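You operate a simulated robot arm through the tools that you are given. There is no shell and no other tool.

You are at the controls of a simulated robot arm. One attempt, no reset.

JOB
Switch the steam box off, let it cool, then store the pack from it in the green bench drawer.
Fine: shut the drawer; leave the steam box lid open. Where these are worked on the way, their far stop is far enough and under half their travel is too little: green bench drawer.

It is judged by the outcome, as a careful person would: the job done as asked, and still so three seconds after it is handed in. It fails if anything else is knocked over, pushed out of place, dropped, spilled or broken. Lids that push on must go on centred and level and be pressed home; caps that screw on are set level and turned clockwise until they are tight.

ROBOT AND FRAMES
A 7-joint arm with a two-finger parallel gripper, fixed in place. Base frame: the origin is at the foot of the arm, x ahead of it, y to its left, z up; the work surface is at about z = 0.792. Readings come in m, rad, newtons and seconds.
Its first joint turns from -2.601 to 2.601 rad. Payload 3.43 kg.
The TCP is the grasp point between the finger pads, 0.03 m short of the fingertips. In the tool frame z runs along the fingers and y along their closing line. The gripper opens to 0.094 m. The fingers are 0.028 m wide and 0.01 m thick; the gripper's body (0.05 by 0.096 m) begins 0.055 m behind the TCP.
Orientation is that of the tool frame in the base frame, as [roll, pitch, yaw] about the fixed x, y, z axes, in that order (R = Rz(yaw) Ry(pitch) Rx(roll)). With the fingers straight down and closing along the base's y, the tool's x points along the base's -x, its y along +y and its z along -z.

CONTROLS
- The arm moves only by the tool apply_moves. Its argument "series" is a list that holds one entry, the list of rows, each a list of 7 numbers: the closure, from 0 (fully open) to 1 (shut), then the shift along the tool's x, y, z in m, then the turn, a rotation vector about the tool's x, y, z in rad. In form: [[[claw, tx, ty, tz, rx, ry, rz], ...]]. A call has 1 to 20 rows; each row is the pose to reach, as a shift and turn from the pose commanded when the call began, along the tool's axes at that moment. Each row takes 0.2 s and may step no farther than 0.05 m and 0.15 rad from the row before; otherwise, or with a gripper value out of range, the whole call is refused. A pose out of reach is approached as far as the arm can. The call stops where the force on the tool passes 40 N (or 10 N more than at its start, if that is more) or the arm is blocked; 0.2 s more then pass. Each finger travels about 0.045 m/s and halts on what it meets, pressing with about 33 N; the grip force reading is that of the motor and also rises with nothing between the fingers. The clock runs only during rows and for 0.2 s after the last one: add rows that repeat a pose to give the fingers time. The reply holds the time, the measured pose of the TCP, the force on the tool along the base axes, the opening and the grip force, in the units named above and with some noise, with the torque about the TCP (base axes, N m) and any sound that the robot's microphone picked up, and new pictures: "pictures" is both (left out), scene, wrist or none.
- Cameras (640 x 400 px; columns grow to the right, rows downward): "scene" is fixed at [0.2173, 0.501, 1.4428]; the picture's right is [0.50, -0.87, 0.00], its down [-0.63, -0.36, -0.69] and it looks along [0.60, 0.34, -0.73] (base axes); focal length 214 px, centre (320, 200). "wrist" rides on the gripper at [0.076, 0.014, -0.103] in the tool frame; the picture's right is [-0.18, 0.98, 0.00], its down [-0.75, -0.14, -0.64] and it looks along [-0.63, -0.12, 0.77] (tool axes); focal length 243 px, centre (320, 200).
- locate(camera, pixels): for up to 12 pixels [column, row] of the newest picture of that camera ("zoom" is the newest enlarged one), the place [x, y, z] in the base frame of the surface seen there, good to about 0.002 m. The clock stands still meanwhile.
- enlarge(camera, box): a new picture of the part [left, top, right, bottom] of that camera's present view, enlarged. The clock stands still meanwhile.
- close_job(): hands the job in; it is judged then, once.

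Unless the task says otherwise, let go and move clear before handing in.

The tools are called after "Emit:" as name(argument=value, ...) on one line, values as JSON. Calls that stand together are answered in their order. apply_moves: Moves the arm, as the interface text tells. Its arguments: {"type":"object","properties":{"series":{"type":"array"},"pictures":{"type":"string","enum":["both","scene","wrist","none"]}},"required":["series"]} The other tools are called the same way: locate (camera, pixels) gives the place of the surface under pixels of a picture; enlarge (camera, box) takes an enlarged picture of a part of a camera's view; close_job () hands the job in.

At the start:

```text
time_s: 0.0
tcp_pos: [0.6771, 0.7211, 1.247]
tool_rot: [3.141, 0.001, 3.141]
ft_force: [0.2, -0.3, 0.1]
moment: [0.0, -0.01, -0.01]
finger_gap: 0.0939
grip_force: 0.1
```

scene: 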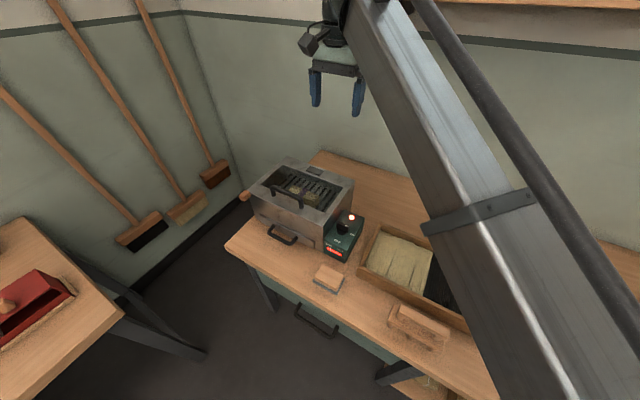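
wrist: 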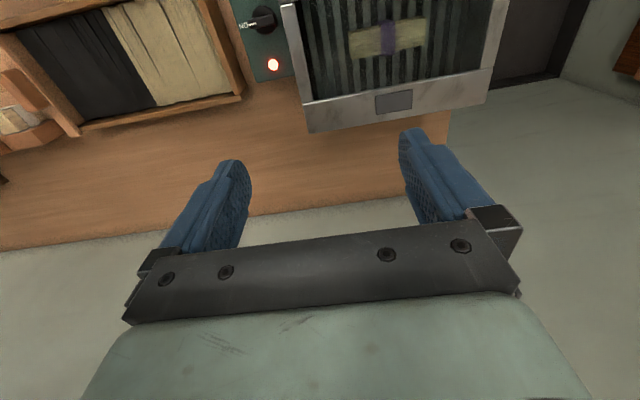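

The scene shows the steam box around (300,200) with a lamp lit red at (352,217), a knob at (344,228), and a drawer handle at (315,320). I'll enlarge these to understand them before moving.

Emit:
enlarge(camera="scene", box=[230, 140, 390, 270])

Emit:
enlarge(camera="wrist", box=[220, 0, 520, 140])

Emit:
locate(camera="scene", pixels=[[344, 228], [352, 217], [335, 252], [282, 237], [315, 320], [285, 197], [310, 188], [330, 275], [355, 190], [290, 158], [240, 193], [320, 222]])

```text
3.08 times, centred on (310, 205) of scene
```

zoom: 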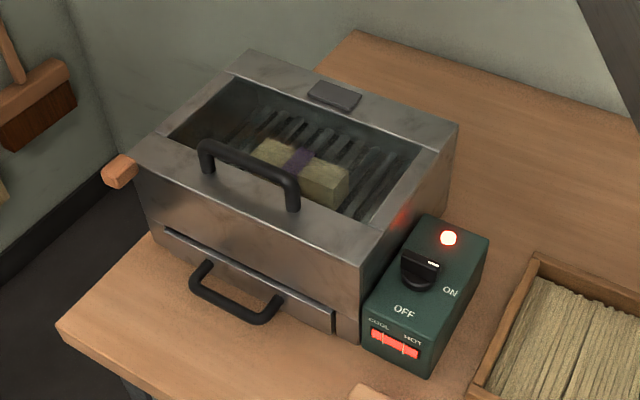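

```text
2.13 times, centred on (370, 70) of wrist
```

zoom: 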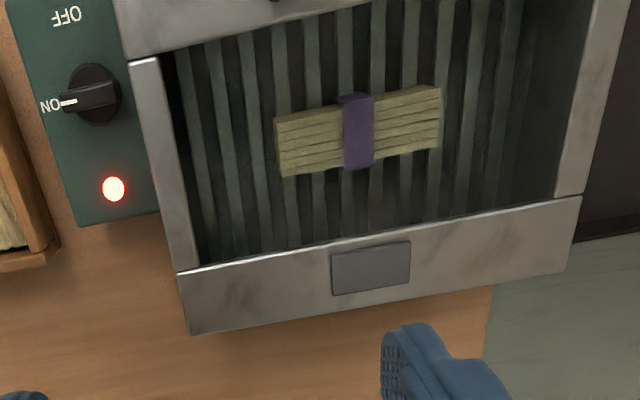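

```text
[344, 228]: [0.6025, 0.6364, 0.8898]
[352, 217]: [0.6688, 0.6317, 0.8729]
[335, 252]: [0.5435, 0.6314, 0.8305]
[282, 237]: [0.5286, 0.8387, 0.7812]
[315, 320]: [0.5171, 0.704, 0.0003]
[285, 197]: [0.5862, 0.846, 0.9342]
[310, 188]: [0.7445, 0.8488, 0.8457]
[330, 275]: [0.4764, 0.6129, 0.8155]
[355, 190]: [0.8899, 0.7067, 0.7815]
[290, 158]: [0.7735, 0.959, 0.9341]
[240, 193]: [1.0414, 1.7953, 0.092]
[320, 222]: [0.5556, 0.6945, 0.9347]
```

The box has a top frame with a handle and a pack inside on slats; I need to learn whether the top is a lid with glass and how it opens. I'll zoom closer and locate edges.

Emit:
enlarge(camera="scene", box=[250, 150, 360, 220])

Emit:
enlarge(camera="scene", box=[240, 200, 370, 280])

Emit:
enlarge(camera="scene", box=[260, 260, 480, 400])

Emit:
locate(camera="scene", pixels=[[291, 156], [354, 182], [319, 221], [254, 187], [282, 169], [339, 190], [322, 210], [268, 188], [304, 189], [298, 180], [312, 195], [300, 315]])

Emit:
locate(camera="wrist", pixels=[[390, 37], [355, 45], [420, 32], [264, 20], [273, 65], [395, 101], [300, 5], [485, 70], [440, 30], [340, 20], [400, 10], [255, 24]])

```text
5.71 times, centred on (305, 185) of scene
```

zoom: 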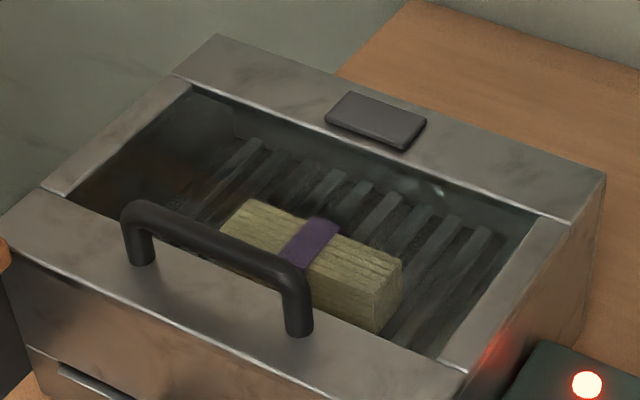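

```text
4.92 times, centred on (305, 240) of scene
```

zoom: 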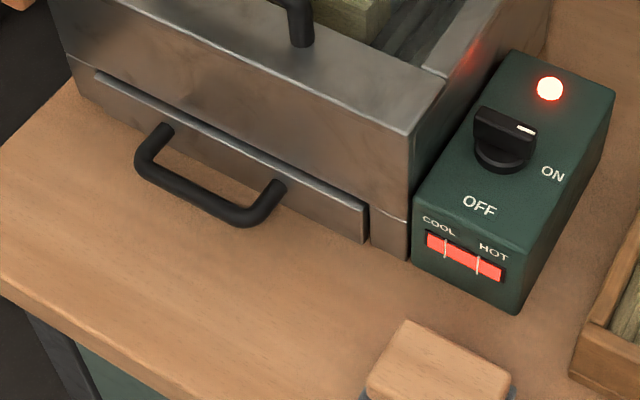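

```text
2.86 times, centred on (370, 330) of scene
```

zoom: 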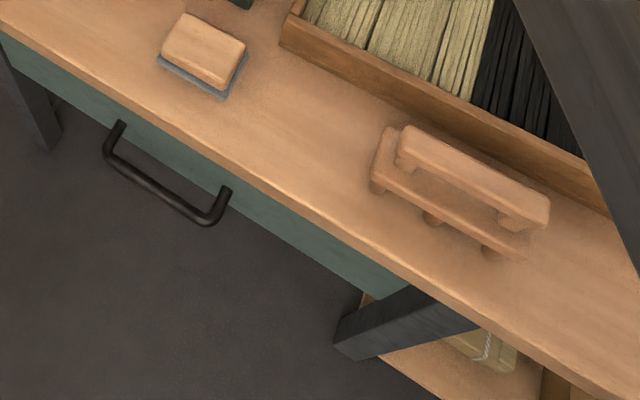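

```text
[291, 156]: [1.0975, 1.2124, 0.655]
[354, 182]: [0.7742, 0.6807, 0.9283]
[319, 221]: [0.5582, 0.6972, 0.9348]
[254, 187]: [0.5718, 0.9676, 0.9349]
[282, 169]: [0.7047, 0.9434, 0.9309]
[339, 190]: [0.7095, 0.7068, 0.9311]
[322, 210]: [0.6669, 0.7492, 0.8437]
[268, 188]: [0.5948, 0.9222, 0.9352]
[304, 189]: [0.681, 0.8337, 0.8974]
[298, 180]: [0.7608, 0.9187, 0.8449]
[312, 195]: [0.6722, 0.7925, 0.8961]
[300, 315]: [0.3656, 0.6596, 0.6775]
```

```text
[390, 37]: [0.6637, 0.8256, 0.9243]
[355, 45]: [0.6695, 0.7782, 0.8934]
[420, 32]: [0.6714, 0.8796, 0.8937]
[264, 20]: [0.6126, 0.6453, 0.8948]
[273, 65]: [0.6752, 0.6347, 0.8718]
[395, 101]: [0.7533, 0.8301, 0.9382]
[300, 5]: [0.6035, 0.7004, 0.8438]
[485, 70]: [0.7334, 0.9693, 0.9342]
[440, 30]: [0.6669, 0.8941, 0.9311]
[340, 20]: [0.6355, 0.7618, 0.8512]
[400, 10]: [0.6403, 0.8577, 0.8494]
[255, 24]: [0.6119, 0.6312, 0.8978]
```

Locate gave z≈0.931 at some interior pixels (scene (282,169), (339,190)), hinting at glass. I'll probe a grid of interior pixels to tell lid glass from opening.

Emit:
enlarge(camera="scene", box=[250, 150, 360, 220])

Emit:
locate(camera="zoom", pixels=[[183, 108], [200, 130], [240, 130], [300, 145], [430, 190], [500, 220], [520, 235], [450, 250], [400, 340], [150, 170], [100, 200], [440, 330]])

Emit:
locate(camera="zoom", pixels=[[180, 75], [170, 85], [60, 190], [40, 190], [460, 370], [470, 375], [570, 220], [550, 215], [375, 120], [600, 180], [215, 240], [340, 260]])

Emit:
locate(camera="zoom", pixels=[[30, 350], [80, 290], [20, 255], [300, 305], [130, 215], [145, 255], [300, 330], [260, 215], [385, 255], [375, 330], [225, 245], [320, 230]])

```text
5.71 times, centred on (305, 185) of scene
```

zoom: 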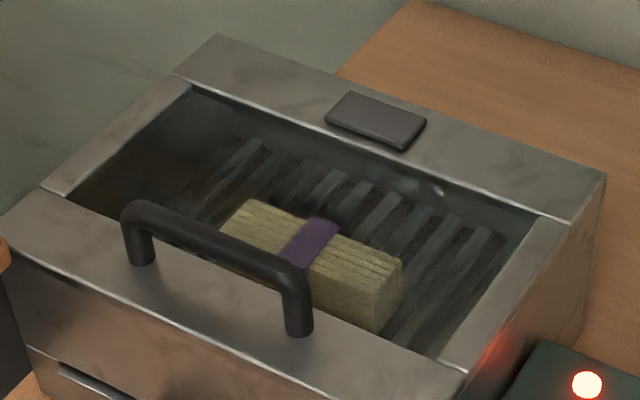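

```text
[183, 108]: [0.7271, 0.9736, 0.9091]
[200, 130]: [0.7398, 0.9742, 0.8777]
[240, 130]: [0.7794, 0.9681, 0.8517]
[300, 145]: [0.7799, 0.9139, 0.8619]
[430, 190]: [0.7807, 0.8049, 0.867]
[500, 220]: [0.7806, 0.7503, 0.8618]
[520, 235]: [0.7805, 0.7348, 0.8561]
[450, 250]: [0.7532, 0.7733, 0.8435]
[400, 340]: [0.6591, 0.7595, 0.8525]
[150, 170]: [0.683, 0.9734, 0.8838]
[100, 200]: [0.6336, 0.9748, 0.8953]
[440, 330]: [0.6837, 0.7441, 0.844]
```

```text
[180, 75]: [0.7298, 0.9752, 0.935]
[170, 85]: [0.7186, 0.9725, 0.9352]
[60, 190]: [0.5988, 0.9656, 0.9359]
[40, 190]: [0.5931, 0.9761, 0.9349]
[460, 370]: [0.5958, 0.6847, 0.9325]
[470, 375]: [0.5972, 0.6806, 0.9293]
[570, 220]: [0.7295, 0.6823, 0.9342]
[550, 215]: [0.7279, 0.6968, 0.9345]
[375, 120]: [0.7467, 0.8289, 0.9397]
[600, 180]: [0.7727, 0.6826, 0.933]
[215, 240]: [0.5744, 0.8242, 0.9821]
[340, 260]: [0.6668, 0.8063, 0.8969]
```

```text
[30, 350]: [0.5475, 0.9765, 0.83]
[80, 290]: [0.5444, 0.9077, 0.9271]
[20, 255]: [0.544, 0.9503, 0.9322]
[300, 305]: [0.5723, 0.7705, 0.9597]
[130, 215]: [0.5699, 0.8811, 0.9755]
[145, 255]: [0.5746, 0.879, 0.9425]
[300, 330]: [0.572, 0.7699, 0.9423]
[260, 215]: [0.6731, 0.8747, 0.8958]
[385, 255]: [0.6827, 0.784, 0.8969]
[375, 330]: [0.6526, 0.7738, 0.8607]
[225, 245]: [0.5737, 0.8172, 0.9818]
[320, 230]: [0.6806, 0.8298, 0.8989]
```

Interior pixels mostly see through to the slats (z≈0.844) with the pack top at about 0.897, but a few earlier reads gave 0.931, so I'll repeat those and measure the knob, control box and drawer.

Emit:
locate(camera="scene", pixels=[[282, 169], [339, 190], [338, 190], [310, 188], [300, 172], [325, 188], [330, 200], [275, 178], [281, 169], [283, 169], [244, 195], [248, 194]])

Emit:
locate(camera="wrist", pixels=[[390, 37], [440, 30], [380, 40], [385, 30], [400, 40], [450, 30], [450, 50], [330, 60], [400, 65], [460, 20], [388, 28], [410, 50]])

Emit:
enlarge(camera="scene", box=[315, 195, 375, 270])

```text
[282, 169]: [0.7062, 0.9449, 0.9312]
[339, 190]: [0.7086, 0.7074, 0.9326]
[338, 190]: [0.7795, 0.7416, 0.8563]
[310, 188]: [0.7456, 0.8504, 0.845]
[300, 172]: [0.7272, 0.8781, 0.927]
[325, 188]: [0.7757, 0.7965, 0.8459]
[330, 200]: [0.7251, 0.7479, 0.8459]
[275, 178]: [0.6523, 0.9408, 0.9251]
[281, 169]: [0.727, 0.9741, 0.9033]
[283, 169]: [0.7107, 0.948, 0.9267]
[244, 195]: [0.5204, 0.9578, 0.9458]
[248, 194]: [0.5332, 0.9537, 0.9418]
```

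```text
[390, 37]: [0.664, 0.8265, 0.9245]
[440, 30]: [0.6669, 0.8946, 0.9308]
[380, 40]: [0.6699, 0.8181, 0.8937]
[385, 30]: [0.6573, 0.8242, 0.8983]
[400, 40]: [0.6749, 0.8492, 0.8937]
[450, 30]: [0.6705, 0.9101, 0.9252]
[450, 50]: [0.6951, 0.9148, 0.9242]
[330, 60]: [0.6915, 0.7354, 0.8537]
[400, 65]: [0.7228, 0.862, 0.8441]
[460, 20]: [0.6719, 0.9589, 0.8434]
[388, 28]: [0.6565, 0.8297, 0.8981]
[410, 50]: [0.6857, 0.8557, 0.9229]
```

```text
5.33 times, centred on (345, 232) of scene
```

zoom: 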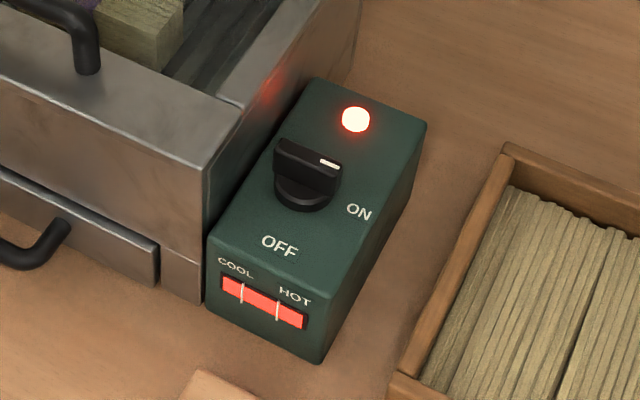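

The glass reads (z≈0.925–0.931 at consistent pixels) suggest a glazed lid; scene (244,195) shows a wooden tab at the front-left corner, and the knob points to ON. I'll zoom on the tab and the drawer area.

Emit:
enlarge(camera="scene", box=[230, 175, 270, 215])

Emit:
locate(camera="zoom", pixels=[[250, 180], [200, 200], [240, 220], [280, 170], [300, 190], [320, 230], [220, 230], [270, 210]])

Emit:
enlarge(camera="scene", box=[270, 280, 370, 350])

Emit:
locate(camera="scene", pixels=[[296, 312], [298, 305], [300, 315], [315, 326], [330, 335], [335, 328], [300, 297], [340, 318], [280, 284], [370, 345], [255, 258], [400, 355]])

Emit:
locate(camera="scene", pixels=[[226, 246], [300, 293], [340, 318], [420, 365], [310, 305], [330, 318], [360, 335], [290, 297], [270, 282], [314, 155], [327, 290], [420, 340]])

```text
10.00 times, centred on (250, 195) of scene
```

zoom: 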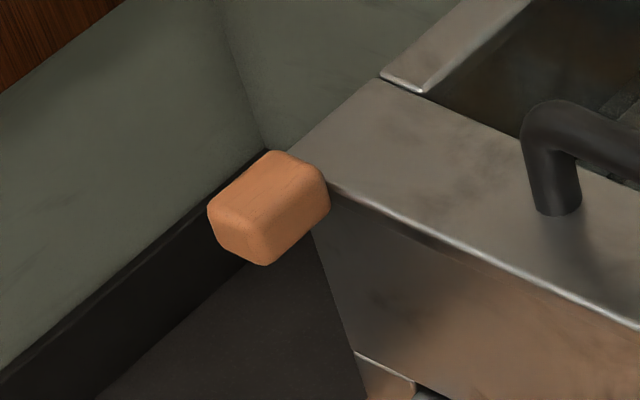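

```text
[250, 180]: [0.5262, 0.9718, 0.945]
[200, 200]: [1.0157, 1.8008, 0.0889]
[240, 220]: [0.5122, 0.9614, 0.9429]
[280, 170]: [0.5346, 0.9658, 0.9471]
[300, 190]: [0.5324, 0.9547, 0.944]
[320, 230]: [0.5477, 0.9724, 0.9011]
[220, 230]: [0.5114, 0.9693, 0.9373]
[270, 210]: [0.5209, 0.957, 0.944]
```

```text
5.71 times, centred on (320, 315) of scene
```

zoom: 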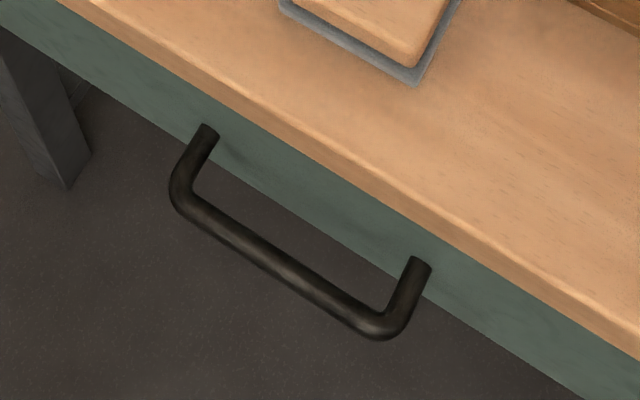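

```text
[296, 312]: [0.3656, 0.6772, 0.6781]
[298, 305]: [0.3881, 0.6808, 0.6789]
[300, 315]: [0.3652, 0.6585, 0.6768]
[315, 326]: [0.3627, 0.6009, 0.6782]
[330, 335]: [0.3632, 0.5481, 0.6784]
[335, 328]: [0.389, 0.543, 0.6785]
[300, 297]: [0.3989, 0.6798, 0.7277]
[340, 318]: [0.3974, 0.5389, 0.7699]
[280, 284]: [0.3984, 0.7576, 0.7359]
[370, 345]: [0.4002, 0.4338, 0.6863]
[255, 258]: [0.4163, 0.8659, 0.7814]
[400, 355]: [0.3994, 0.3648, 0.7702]
```

```text
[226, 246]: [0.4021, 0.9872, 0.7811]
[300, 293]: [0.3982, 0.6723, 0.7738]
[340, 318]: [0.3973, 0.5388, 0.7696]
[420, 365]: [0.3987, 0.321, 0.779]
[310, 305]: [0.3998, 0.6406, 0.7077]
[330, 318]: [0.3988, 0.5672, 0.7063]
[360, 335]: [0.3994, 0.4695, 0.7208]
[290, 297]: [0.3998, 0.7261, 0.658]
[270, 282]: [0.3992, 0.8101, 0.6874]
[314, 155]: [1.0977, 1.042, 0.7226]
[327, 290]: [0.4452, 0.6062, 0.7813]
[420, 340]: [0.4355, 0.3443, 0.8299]
```

The drawer front is at x≈0.40 with handle bar at x≈0.365, z≈0.678, y 0.545–0.68; wooden tab sits at the front-left of the box. Next I measure the knob precisely.

Emit:
enlarge(camera="scene", box=[325, 205, 365, 265])

Emit:
locate(camera="zoom", pixels=[[285, 120], [320, 130], [270, 105], [340, 110], [300, 180], [265, 150], [350, 165], [370, 130], [260, 240], [410, 60], [200, 250], [300, 340]])

Emit:
enlarge(camera="wrist", box=[230, 0, 310, 50])

```text
6.67 times, centred on (345, 235) of scene
```

zoom: 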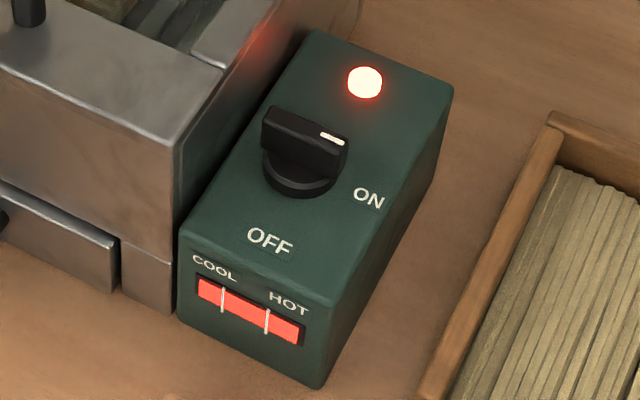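

```text
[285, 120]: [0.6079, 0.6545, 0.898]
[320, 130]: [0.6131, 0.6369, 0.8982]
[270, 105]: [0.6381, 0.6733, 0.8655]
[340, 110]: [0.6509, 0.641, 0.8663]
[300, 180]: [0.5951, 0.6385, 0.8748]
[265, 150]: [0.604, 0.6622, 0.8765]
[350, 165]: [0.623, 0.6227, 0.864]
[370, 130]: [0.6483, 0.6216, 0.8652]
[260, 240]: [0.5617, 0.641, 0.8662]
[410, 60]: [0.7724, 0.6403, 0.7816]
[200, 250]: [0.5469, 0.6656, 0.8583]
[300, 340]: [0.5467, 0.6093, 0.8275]
```

```text
8.00 times, centred on (270, 25) of wrist
```

zoom: 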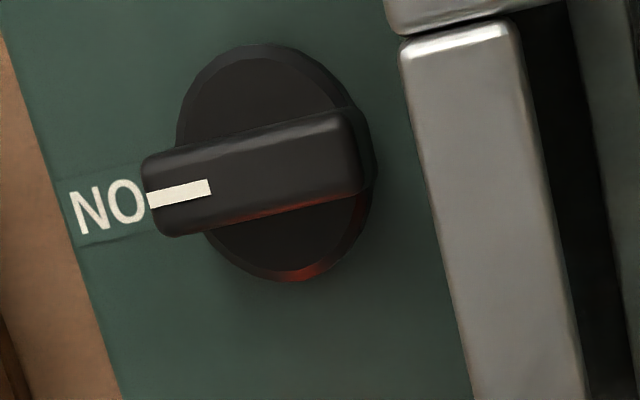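

The knob bar spans zoom (150,200)–(355,150); I'll locate its corners and disc.

Emit:
locate(camera="zoom", pixels=[[155, 170], [340, 122], [172, 228], [350, 188], [255, 175], [250, 65], [295, 268], [365, 150], [345, 150], [155, 195]])

```text
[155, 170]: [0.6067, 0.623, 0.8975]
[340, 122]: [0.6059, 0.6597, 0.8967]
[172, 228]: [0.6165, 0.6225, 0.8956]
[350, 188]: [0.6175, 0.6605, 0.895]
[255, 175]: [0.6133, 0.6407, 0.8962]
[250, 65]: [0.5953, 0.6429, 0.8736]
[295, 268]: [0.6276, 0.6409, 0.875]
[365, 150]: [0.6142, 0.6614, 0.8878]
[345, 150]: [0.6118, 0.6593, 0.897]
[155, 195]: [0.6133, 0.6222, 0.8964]
```

Knob centre is about (0.612, 0.6415), bar along y, z 0.876–0.898. I'll go above it while turning the tool −90° so the fingers close along x.

Emit:
apply_moves(series=[[[0.2, 0.0059, -0.0072, 0.0179, 0, 0, -0.1428], [0.5, 0.0119, -0.0145, 0.0358, 0, 0, -0.2856], [0.5, 0.0178, -0.0217, 0.0537, 0, 0, -0.4284], [0.5, 0.0237, -0.0289, 0.0716, 0, 0, -0.5712], [0.5, 0.0297, -0.0362, 0.0895, 0, 0, -0.714], [0.5, 0.0356, -0.0434, 0.1075, 0, 0, -0.8568], [0.5, 0.0416, -0.0507, 0.1254, 0, 0, -0.9996], [0.5, 0.0475, -0.0579, 0.1433, 0, 0, -1.1424], [0.5, 0.0534, -0.0651, 0.1612, 0, 0, -1.2852], [0.5, 0.0594, -0.0724, 0.1791, 0, 0, -1.428], [0.5, 0.0653, -0.0796, 0.197, 0, 0, -1.5708], [0.5, 0.0653, -0.0796, 0.197, 0, 0, -1.5708]]])

```text
time_s: 2.6
tcp_pos: [0.6113, 0.6418, 1.0496]
tool_rot: [-3.141, -0.001, -1.569]
ft_force: [0.3, -0.9, -0.6]
moment: [0.0, 0.0, 0.02]
finger_gap: 0.0473
grip_force: 0.0
```

scene: 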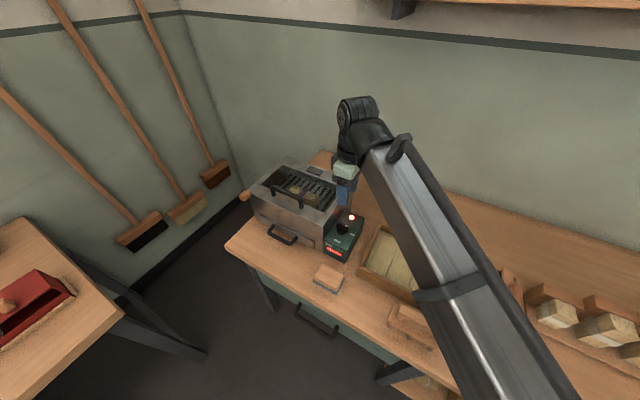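
wrist: 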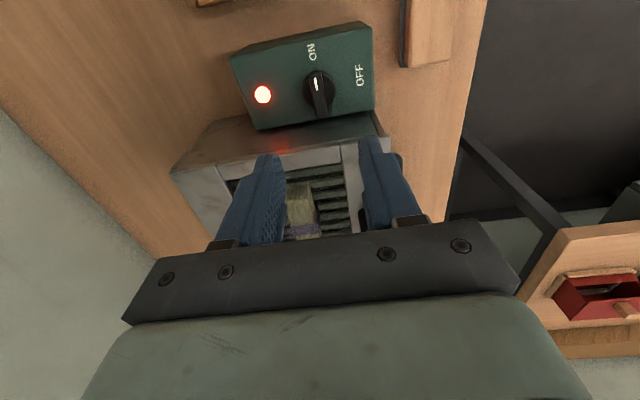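

The tool is above the knob as planned at (0.611,0.642). I'll descend to z≈0.910 straddling the bar.

Emit:
apply_moves(series=[[[0.5, 0, 0, 0.035, 0, 0, 0], [0.5, 0, 0, 0.07, 0, 0, 0], [0.5, 0, 0, 0.1, 0, 0, 0], [0.5, 0, 0, 0.12, 0, 0, 0], [0.5, 0, 0, 0.131, 0, 0, 0], [0.5, 0, 0, 0.139, 0, 0, 0], [0.5, 0, 0, 0.139, 0, 0, 0]]])

```text
time_s: 4.2
tcp_pos: [0.6107, 0.6405, 0.9095]
tool_rot: [3.142, 0.0, -1.571]
ft_force: [-0.5, -0.4, 0.2]
moment: [-0.05, 0.0, -0.02]
finger_gap: 0.0468
grip_force: 0.1
```

scene: 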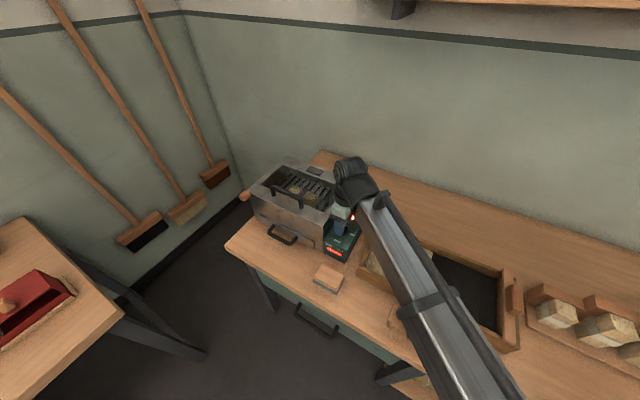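
wrist: 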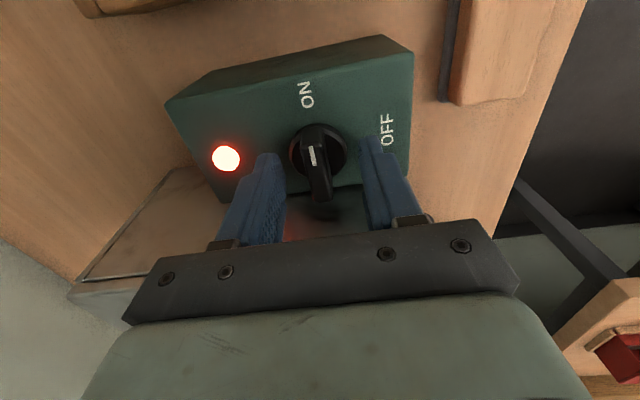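

Fingers straddle the knob without contact. I'll close on the bar.

Emit:
apply_moves(series=[[[0.8, 0, 0, 0, 0, 0, 0], [1, 0, 0, 0, 0, 0, 0], [1, 0, 0, 0, 0, 0, 0], [1, 0, 0, 0, 0, 0, 0]]], pictures="wrist")

```text
time_s: 5.2
tcp_pos: [0.6116, 0.6404, 0.9099]
tool_rot: [-3.139, 0.001, -1.571]
ft_force: [14.5, 0.2, 1.0]
moment: [0.06, -0.16, 0.0]
finger_gap: 0.0128
grip_force: 45.0
```

wrist: 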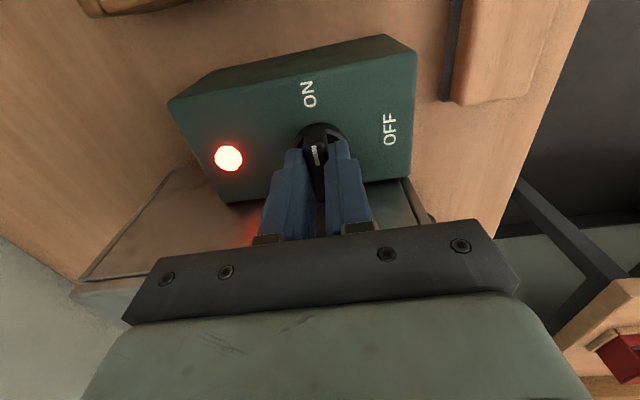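

The bar is gripped (gap 0.0128). Now turn 90° about tool +z (ON toward OFF).

Emit:
apply_moves(series=[[[1, 0, -0.001, 0, 0, 0, 0.13], [1, 0, -0.001, 0, 0, 0, 0.26], [1, 0, -0.001, 0, 0, 0, 0.39], [1, 0, -0.001, 0, 0, 0, 0.52], [1, 0, -0.001, 0, 0, 0, 0.65], [1, 0, -0.001, 0, 0, 0, 0.78], [1, 0, -0.001, 0, 0, 0, 0.91], [1, 0, -0.001, 0, 0, 0, 1.04], [1, 0, -0.001, 0, 0, 0, 1.17], [1, 0, -0.001, 0, 0, 0, 1.3], [1, 0, -0.001, 0, 0, 0, 1.43], [1, 0, -0.001, 0, 0, 0, 1.5708], [1, 0, -0.001, 0, 0, 0, 1.5708]]])

```text
time_s: 8.0
tcp_pos: [0.6107, 0.6425, 0.9098]
tool_rot: [3.14, 0.001, -3.141]
ft_force: [-16.7, 19.7, -6.7]
moment: [0.16, -0.57, 0.03]
finger_gap: 0.0131
grip_force: 44.9
```

scene: 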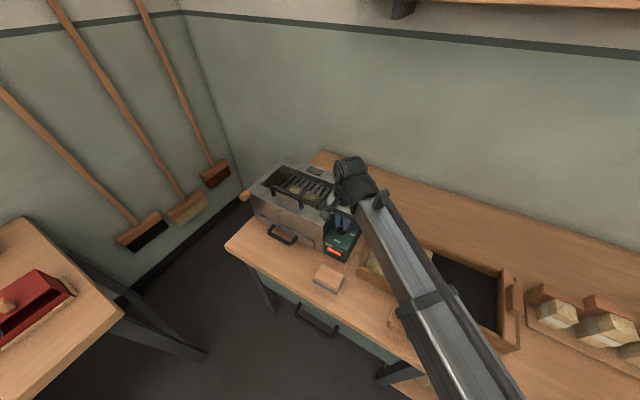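
wrist: 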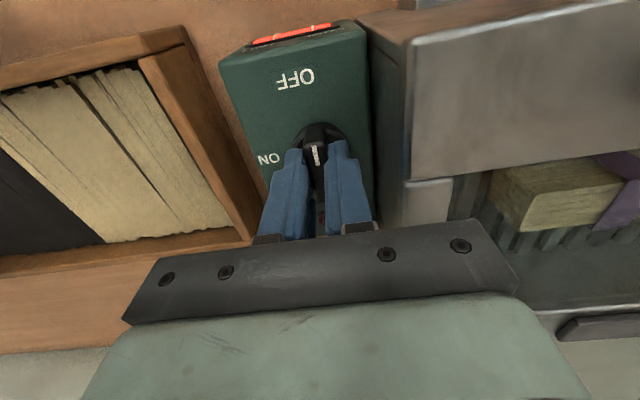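

The pointer now faces OFF. I'll open slightly (box wall is near) and rise.

Emit:
apply_moves(series=[[[0.7, 0, 0, 0, 0, 0, 0], [0.68, 0, 0, 0, 0, 0, 0], [0.68, 0, 0, -0.03, 0, 0, 0], [0.68, 0, 0, -0.07, 0, 0, 0], [0.68, 0, 0, -0.11, 0, 0, 0], [0.68, 0, 0, -0.15, 0, 0, 0], [0.68, 0, 0, -0.15, 0, 0, 0]]])

Emit:
enlarge(camera="scene", box=[315, 195, 375, 270])

Emit:
enlarge(camera="wrist", box=[380, 60, 640, 240])

```text
time_s: 9.6
tcp_pos: [0.6106, 0.6401, 1.0608]
tool_rot: [3.14, 0.001, 3.141]
ft_force: [-0.4, 0.0, 0.2]
moment: [0.01, -0.01, 0.01]
finger_gap: 0.0302
grip_force: 0.0
```

scene: 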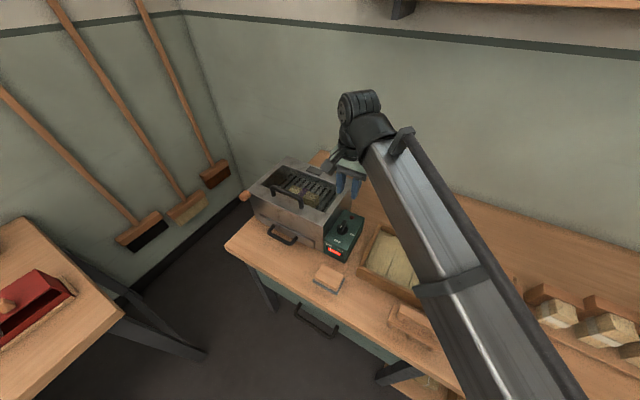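
wrist: 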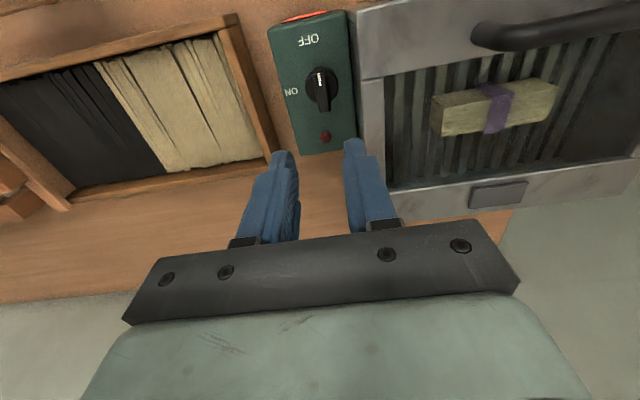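

```text
5.33 times, centred on (345, 232) of scene
```

zoom: 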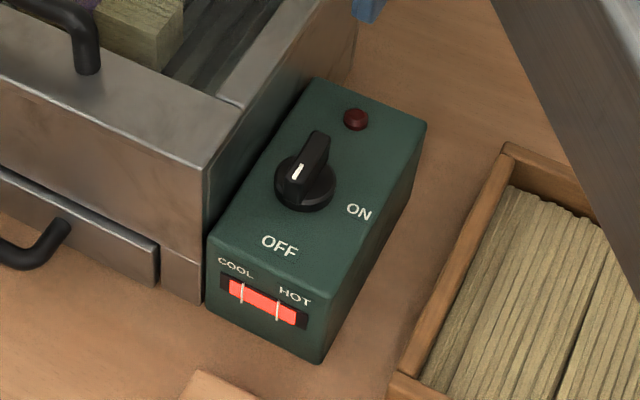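

```text
2.22 times, centred on (510, 150) of wrist
```

zoom: 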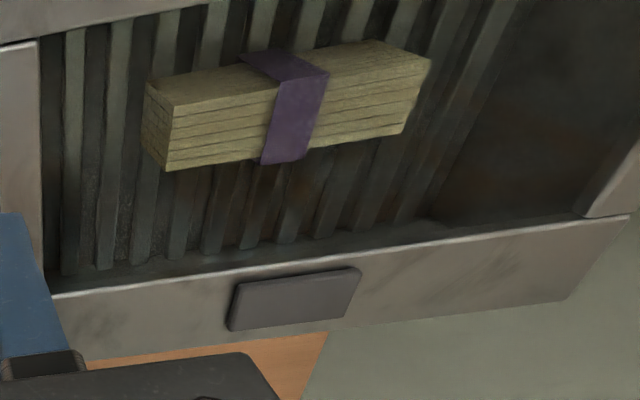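

The lamp is out and the gauge has begun shrinking. I'll probe for glass again from this view, especially around the opening.

Emit:
locate(camera="zoom", pixels=[[290, 130], [210, 130], [360, 110], [190, 200], [300, 210], [450, 220], [520, 150], [130, 200], [100, 100], [450, 60], [60, 270], [600, 170]])

Emit:
locate(camera="wrist", pixels=[[400, 90], [410, 120], [420, 150], [430, 80], [450, 160], [480, 150], [500, 160], [520, 140], [540, 150], [560, 120], [580, 100], [600, 120]])

Emit:
locate(camera="wrist", pixels=[[420, 70], [460, 70], [520, 65], [560, 70], [600, 70], [620, 90], [575, 140], [550, 135], [455, 140], [430, 180], [600, 140], [590, 80]])

```text
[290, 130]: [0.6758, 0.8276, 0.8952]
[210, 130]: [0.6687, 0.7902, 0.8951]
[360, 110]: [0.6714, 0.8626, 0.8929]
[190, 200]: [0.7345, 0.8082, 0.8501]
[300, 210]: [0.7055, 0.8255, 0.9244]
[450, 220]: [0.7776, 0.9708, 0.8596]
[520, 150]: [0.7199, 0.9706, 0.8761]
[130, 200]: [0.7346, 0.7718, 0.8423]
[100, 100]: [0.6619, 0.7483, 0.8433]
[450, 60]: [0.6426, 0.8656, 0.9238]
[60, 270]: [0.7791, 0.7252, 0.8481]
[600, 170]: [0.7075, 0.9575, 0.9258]
```

```text
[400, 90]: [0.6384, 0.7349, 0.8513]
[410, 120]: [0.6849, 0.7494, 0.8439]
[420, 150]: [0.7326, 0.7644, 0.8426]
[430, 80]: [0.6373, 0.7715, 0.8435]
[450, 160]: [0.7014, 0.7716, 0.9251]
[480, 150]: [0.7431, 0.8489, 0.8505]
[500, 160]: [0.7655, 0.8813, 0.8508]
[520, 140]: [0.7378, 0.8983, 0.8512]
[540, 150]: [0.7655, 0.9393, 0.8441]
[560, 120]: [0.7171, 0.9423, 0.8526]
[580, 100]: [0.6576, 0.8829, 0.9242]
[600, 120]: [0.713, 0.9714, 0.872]
```

```text
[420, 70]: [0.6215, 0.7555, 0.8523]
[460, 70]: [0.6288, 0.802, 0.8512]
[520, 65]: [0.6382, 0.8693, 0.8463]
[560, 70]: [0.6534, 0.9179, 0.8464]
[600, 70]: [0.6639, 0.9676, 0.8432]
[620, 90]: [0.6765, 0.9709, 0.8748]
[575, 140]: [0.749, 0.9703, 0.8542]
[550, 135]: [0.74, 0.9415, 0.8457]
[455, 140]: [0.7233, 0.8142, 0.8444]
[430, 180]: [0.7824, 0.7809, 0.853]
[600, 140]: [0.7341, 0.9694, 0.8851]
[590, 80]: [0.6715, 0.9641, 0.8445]
```

Scattered hits at z≈0.925 confirm a glass pane in the lid, so the lid is closed. I'll move back to view the box front and the wooden tab while it cools.

Emit:
apply_moves(series=[[[0.5, 0.031, 0.021, -0.004, 0, 0, 0], [0.5, 0.062, 0.042, -0.008, 0, 0, 0], [0.5, 0.093, 0.063, -0.012, 0, 0, 0], [0.5, 0.124, 0.084, -0.016, 0, 0, 0], [0.5, 0.155, 0.105, -0.02, 0, 0, 0], [0.5, 0.186, 0.126, -0.024, 0, 0, 0], [0.5, 0.217, 0.147, -0.028, 0, 0, 0], [0.5, 0.248, 0.168, -0.032, 0, 0, 0], [0.5, 0.279, 0.189, -0.036, 0, 0, 0], [0.5, 0.31, 0.21, -0.04, 0, 0, 0], [0.5, 0.31, 0.21, -0.04, 0, 0, 0]]])

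Emit:
enlarge(camera="wrist", box=[180, 0, 500, 200])

```text
time_s: 12.0
tcp_pos: [0.3009, 0.8518, 1.1005]
tool_rot: [-3.14, -0.001, 3.141]
ft_force: [0.1, -0.7, -0.3]
moment: [0.0, -0.03, 0.03]
finger_gap: 0.0471
grip_force: 0.0
```

scene: 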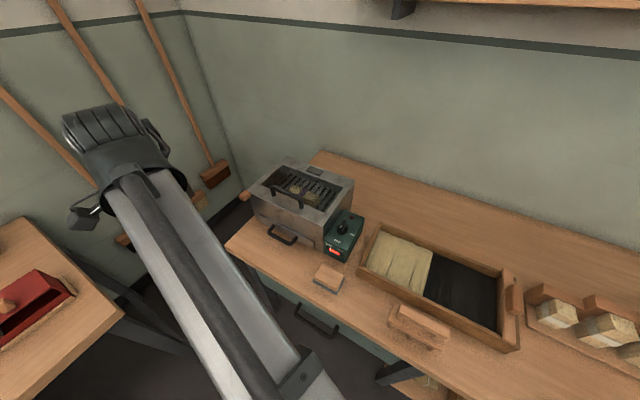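
wrist: 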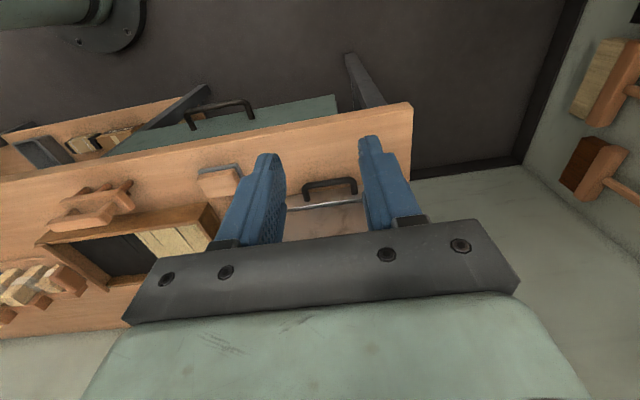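

```text
2.00 times, centred on (340, 100) of wrist
```

zoom: 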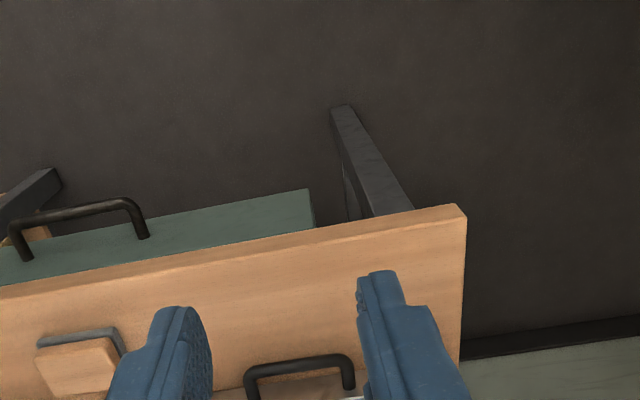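

The view overshot toward the floor; the box is hidden under the gripper. I'll shift forward to bring the box front between the open fingers.

Emit:
apply_moves(series=[[[0.2, -0.04, 0.012, 0.012, 0, 0, 0], [0, -0.08, 0.024, 0.025, 0, 0, 0], [0, -0.12, 0.036, 0.037, 0, 0, 0], [0, -0.159, 0.048, 0.05, 0, 0, 0], [0, -0.159, 0.048, 0.05, 0, 0, 0]]])

Emit:
enlarge(camera="wrist", box=[200, 80, 460, 240])

Emit:
enlarge(camera="scene", box=[315, 195, 375, 270])

```text
time_s: 13.2
tcp_pos: [0.4609, 0.8999, 1.05]
tool_rot: [3.141, 0.0, 3.141]
ft_force: [-0.2, 0.7, -0.1]
moment: [-0.01, 0.01, 0.02]
finger_gap: 0.0937
grip_force: 0.0
```

scene: 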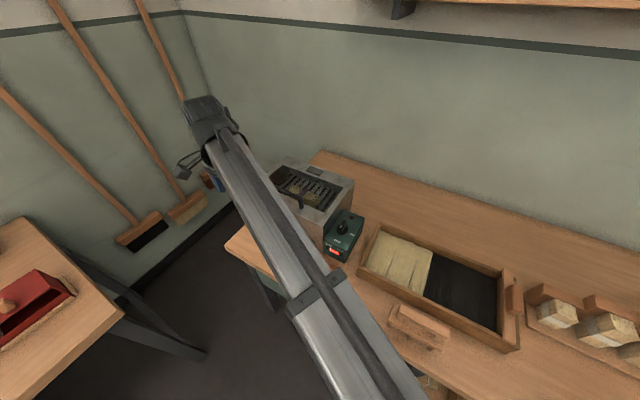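
wrist: 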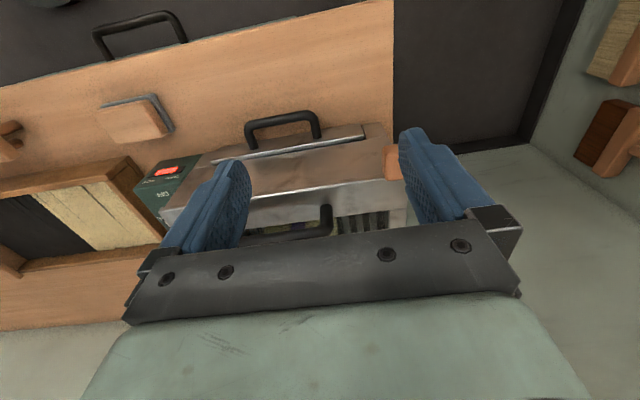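

```text
2.46 times, centred on (330, 160) of wrist
```

zoom: 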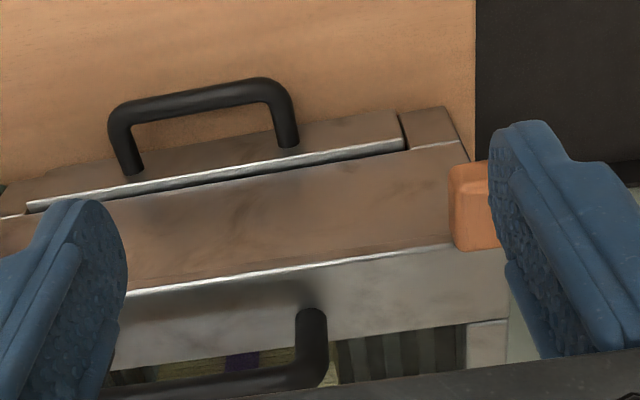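

```text
5.33 times, centred on (345, 232) of scene
```

zoom: 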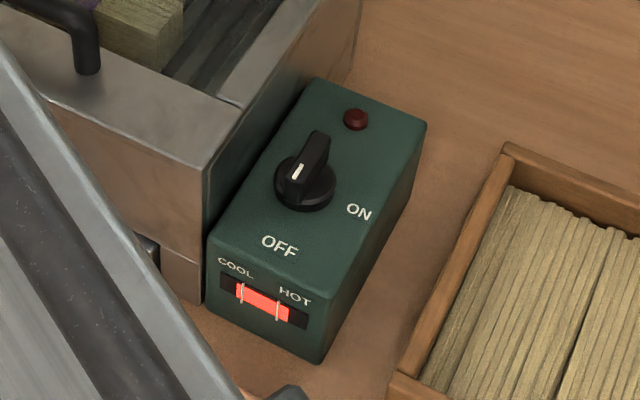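

The front shows a lower tray with handle, and the wooden tab at the top corner around wrist (392,160). I'll zoom on that tab.

Emit:
enlarge(camera="wrist", box=[350, 120, 420, 215])

Emit:
locate(camera="zoom", pixels=[[300, 180], [300, 230], [310, 160], [250, 230], [290, 270], [345, 200], [250, 280], [270, 150], [200, 150], [330, 320], [260, 330], [200, 230]])

```text
4.21 times, centred on (385, 168) of wrist
```

zoom: 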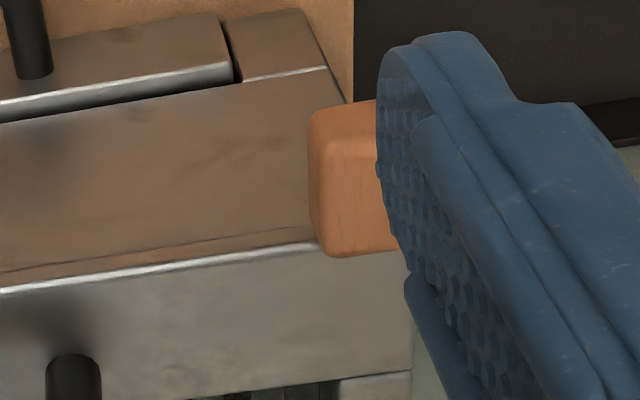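

```text
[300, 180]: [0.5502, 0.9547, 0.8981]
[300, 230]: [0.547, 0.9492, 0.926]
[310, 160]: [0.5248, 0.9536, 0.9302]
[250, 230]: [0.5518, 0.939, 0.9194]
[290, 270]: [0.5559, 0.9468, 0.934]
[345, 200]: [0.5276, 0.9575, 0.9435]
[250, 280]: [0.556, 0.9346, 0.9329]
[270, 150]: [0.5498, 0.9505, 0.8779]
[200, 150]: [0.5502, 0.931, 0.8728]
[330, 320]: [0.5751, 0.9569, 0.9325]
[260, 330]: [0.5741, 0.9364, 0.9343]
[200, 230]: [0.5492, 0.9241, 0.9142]
```

The lid looks like a plate with the handle on its front edge. While the box cools, I'll go prepare the drawer: move to about (0.22,0.60,1.0) and yaw −90° so fingers close along x.

Emit:
apply_moves(series=[[[0.3, 0.0219, -0.0273, 0.0045, 0, 0, -0.1428], [0.5, 0.0438, -0.0545, 0.009, 0, 0, -0.2856], [0.5, 0.0657, -0.0818, 0.0136, 0, 0, -0.4284], [0.5, 0.0876, -0.1091, 0.0182, 0, 0, -0.5712], [0.5, 0.1095, -0.1364, 0.0227, 0, 0, -0.714], [0.5, 0.1315, -0.1636, 0.0273, 0, 0, -0.8568], [0.5, 0.1534, -0.1909, 0.0318, 0, 0, -0.9996], [0.5, 0.1753, -0.2182, 0.0364, 0, 0, -1.1424], [0.5, 0.1972, -0.2455, 0.0409, 0, 0, -1.2852], [0.5, 0.2191, -0.2727, 0.0455, 0, 0, -1.428], [0.5, 0.241, -0.3, 0.05, 0, 0, -1.5708], [0.5, 0.241, -0.3, 0.05, 0, 0, -1.5708]]])

Emit:
enlarge(camera="scene", box=[315, 195, 375, 270])

```text
time_s: 15.8
tcp_pos: [0.2202, 0.5983, 0.9996]
tool_rot: [3.139, -0.001, -1.569]
ft_force: [-0.6, 0.1, 1.6]
moment: [0.02, 0.03, 0.0]
finger_gap: 0.0472
grip_force: 0.0
```

scene: 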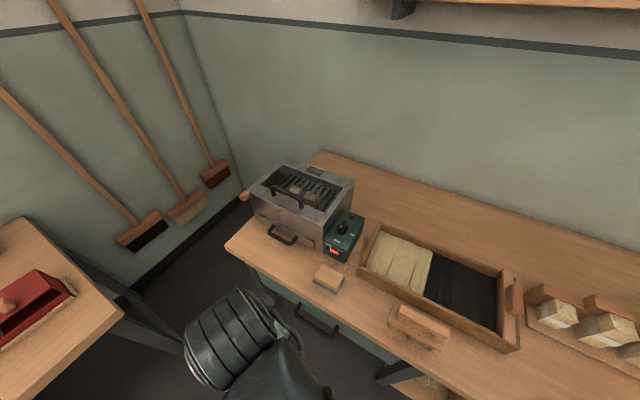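
wrist: 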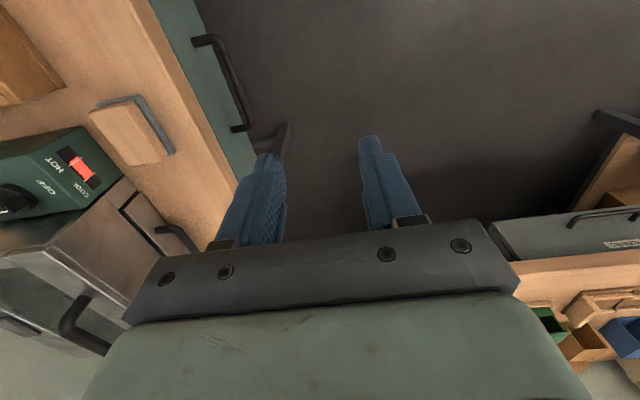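

```text
5.33 times, centred on (345, 232) of scene
```

zoom: 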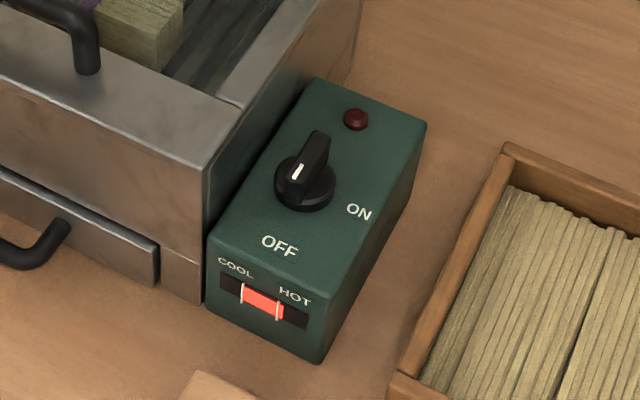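

The gauge keeps falling. There's another labelled drawer at wrist (580,235); I'll check it to be sure which drawer is the green one, and measure the handle.

Emit:
enlarge(camera="wrist", box=[460, 180, 640, 300])

Emit:
enlarge(camera="wrist", box=[140, 0, 300, 160])

Emit:
locate(camera="wrist", pixels=[[600, 230], [235, 85], [210, 40], [245, 127], [200, 42], [233, 85], [237, 85], [190, 60], [160, 5], [240, 165], [225, 65], [222, 110]])

```text
3.33 times, centred on (550, 240) of wrist
```

zoom: 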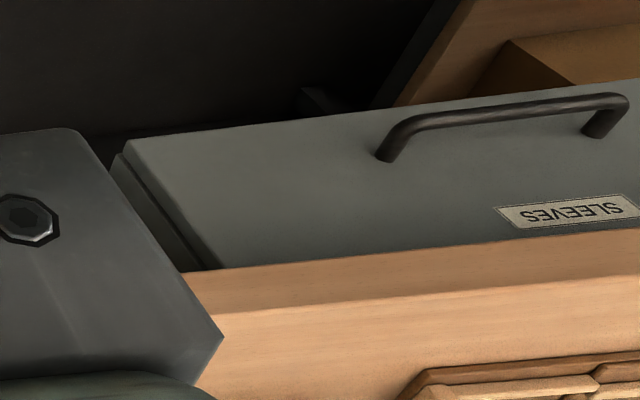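

```text
2.50 times, centred on (220, 80) of wrist
```

zoom: 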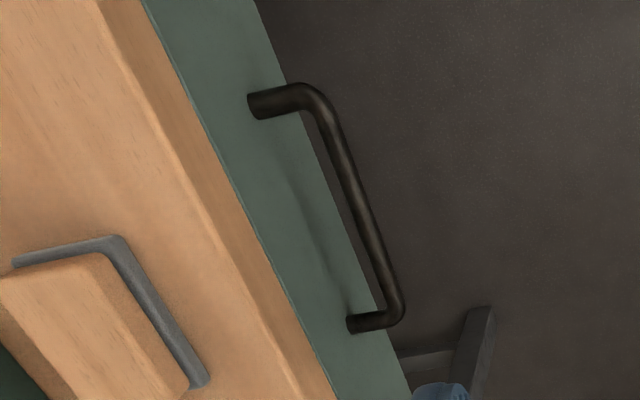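

```text
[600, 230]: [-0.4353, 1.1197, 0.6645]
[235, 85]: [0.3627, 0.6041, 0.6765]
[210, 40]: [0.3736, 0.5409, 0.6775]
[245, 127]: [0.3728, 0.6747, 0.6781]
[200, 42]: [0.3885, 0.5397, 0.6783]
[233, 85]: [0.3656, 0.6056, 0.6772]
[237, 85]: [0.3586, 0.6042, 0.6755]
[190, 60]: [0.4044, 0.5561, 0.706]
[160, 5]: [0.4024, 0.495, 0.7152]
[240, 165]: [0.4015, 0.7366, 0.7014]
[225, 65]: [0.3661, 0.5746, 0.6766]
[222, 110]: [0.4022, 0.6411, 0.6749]
```

The target is the green drawer on this bench (the other is grey "SLEEVES"). I'll tilt the tool 50° forward in free space.

Emit:
apply_moves(series=[[[0.55, 0, 0, 0, 0.145, 0, 0], [0.6, 0, 0, 0, 0.29, 0, 0], [0.6, 0, 0, 0, 0.435, 0, 0], [0.6, 0, 0, 0, 0.58, 0, 0], [0.6, 0, 0, 0, 0.725, 0, 0], [0.6, 0, 0, 0, 0.873, 0, 0], [0.6, 0, 0, 0, 0.873, 0, 0]]])

```text
time_s: 17.4
tcp_pos: [0.2197, 0.5987, 0.9999]
tool_rot: [-2.267, -0.001, -1.57]
ft_force: [-0.4, -0.6, 0.2]
moment: [-0.01, 0.03, -0.01]
finger_gap: 0.0378
grip_force: 0.1
```

scene: 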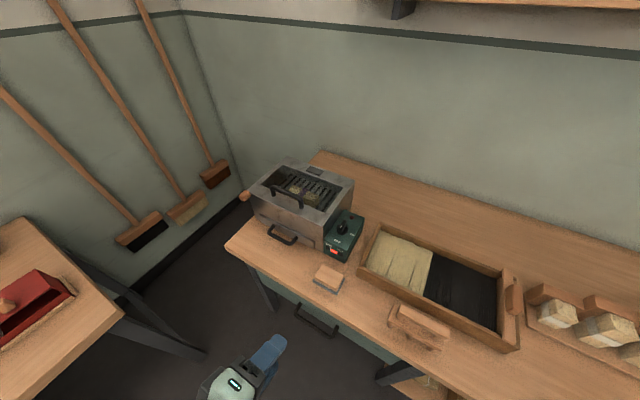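
wrist: 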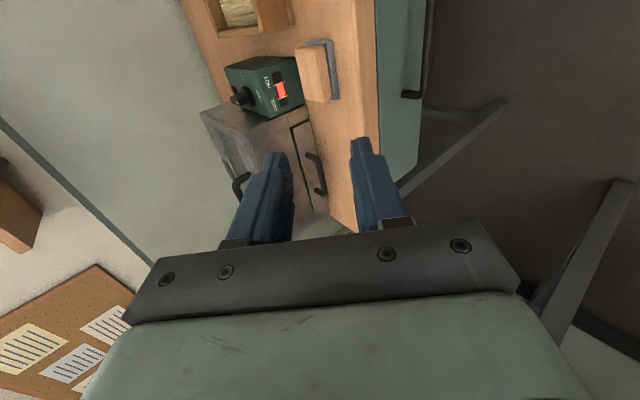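

Tilt succeeded with no problems. Now I move to a pre-grasp 8 cm back along the tool axis from the handle bar.

Emit:
apply_moves(series=[[[0.68, -0.0015, 0.0226, 0.0328, 0, 0, 0], [0.68, -0.003, 0.0453, 0.0656, 0, 0, 0], [0.68, -0.005, 0.0679, 0.0984, 0, 0, 0], [0.68, -0.0065, 0.0906, 0.1313, 0, 0, 0], [0.68, -0.008, 0.1132, 0.1641, 0, 0, 0], [0.68, -0.0095, 0.1359, 0.1969, 0, 0, 0], [0.68, -0.011, 0.1585, 0.2297, 0, 0, 0], [0.68, -0.011, 0.1585, 0.2297, 0, 0, 0]]])

Emit:
enlarge(camera="scene", box=[240, 270, 380, 390])

```text
time_s: 19.2
tcp_pos: [0.2943, 0.6085, 0.7326]
tool_rot: [-2.269, 0.001, -1.572]
ft_force: [0.0, 0.5, -0.2]
moment: [0.0, -0.02, -0.02]
finger_gap: 0.03
grip_force: 0.0
```

scene: 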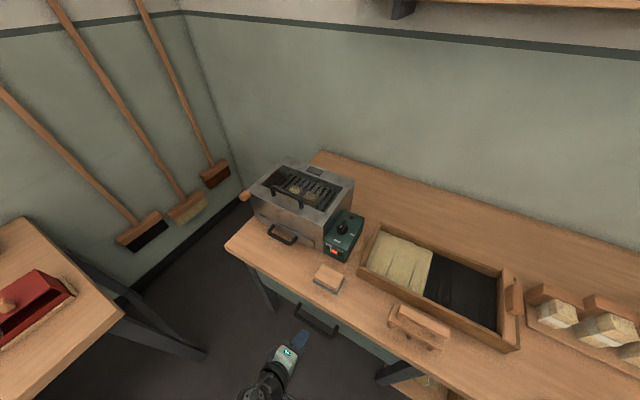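
wrist: 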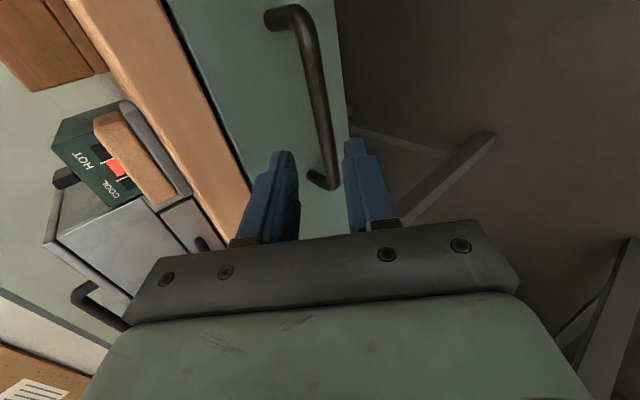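

```text
3.33 times, centred on (310, 330) of scene
```

zoom: 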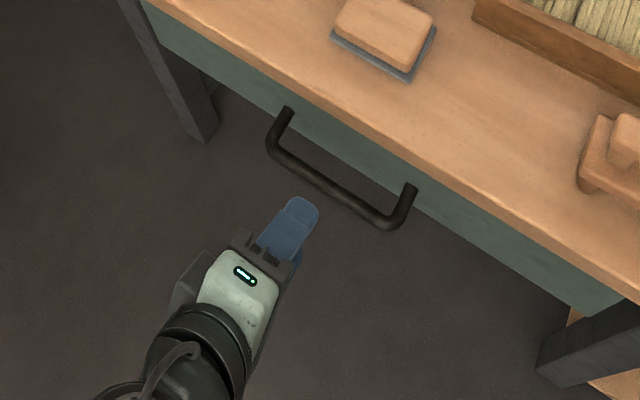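

Good alignment in y. I'll verify the bar centre from this closer view before advancing.

Emit:
locate(camera="wrist", pixels=[[318, 90], [312, 90], [325, 90], [330, 150], [322, 130], [329, 130], [316, 130], [285, 110], [260, 60]])

```text
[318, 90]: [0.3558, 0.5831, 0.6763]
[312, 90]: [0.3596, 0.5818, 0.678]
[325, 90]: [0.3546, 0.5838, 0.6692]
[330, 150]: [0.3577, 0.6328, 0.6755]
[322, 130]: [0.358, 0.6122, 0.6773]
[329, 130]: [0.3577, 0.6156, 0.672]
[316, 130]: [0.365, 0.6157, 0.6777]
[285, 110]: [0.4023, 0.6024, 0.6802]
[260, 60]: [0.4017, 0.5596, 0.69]
```

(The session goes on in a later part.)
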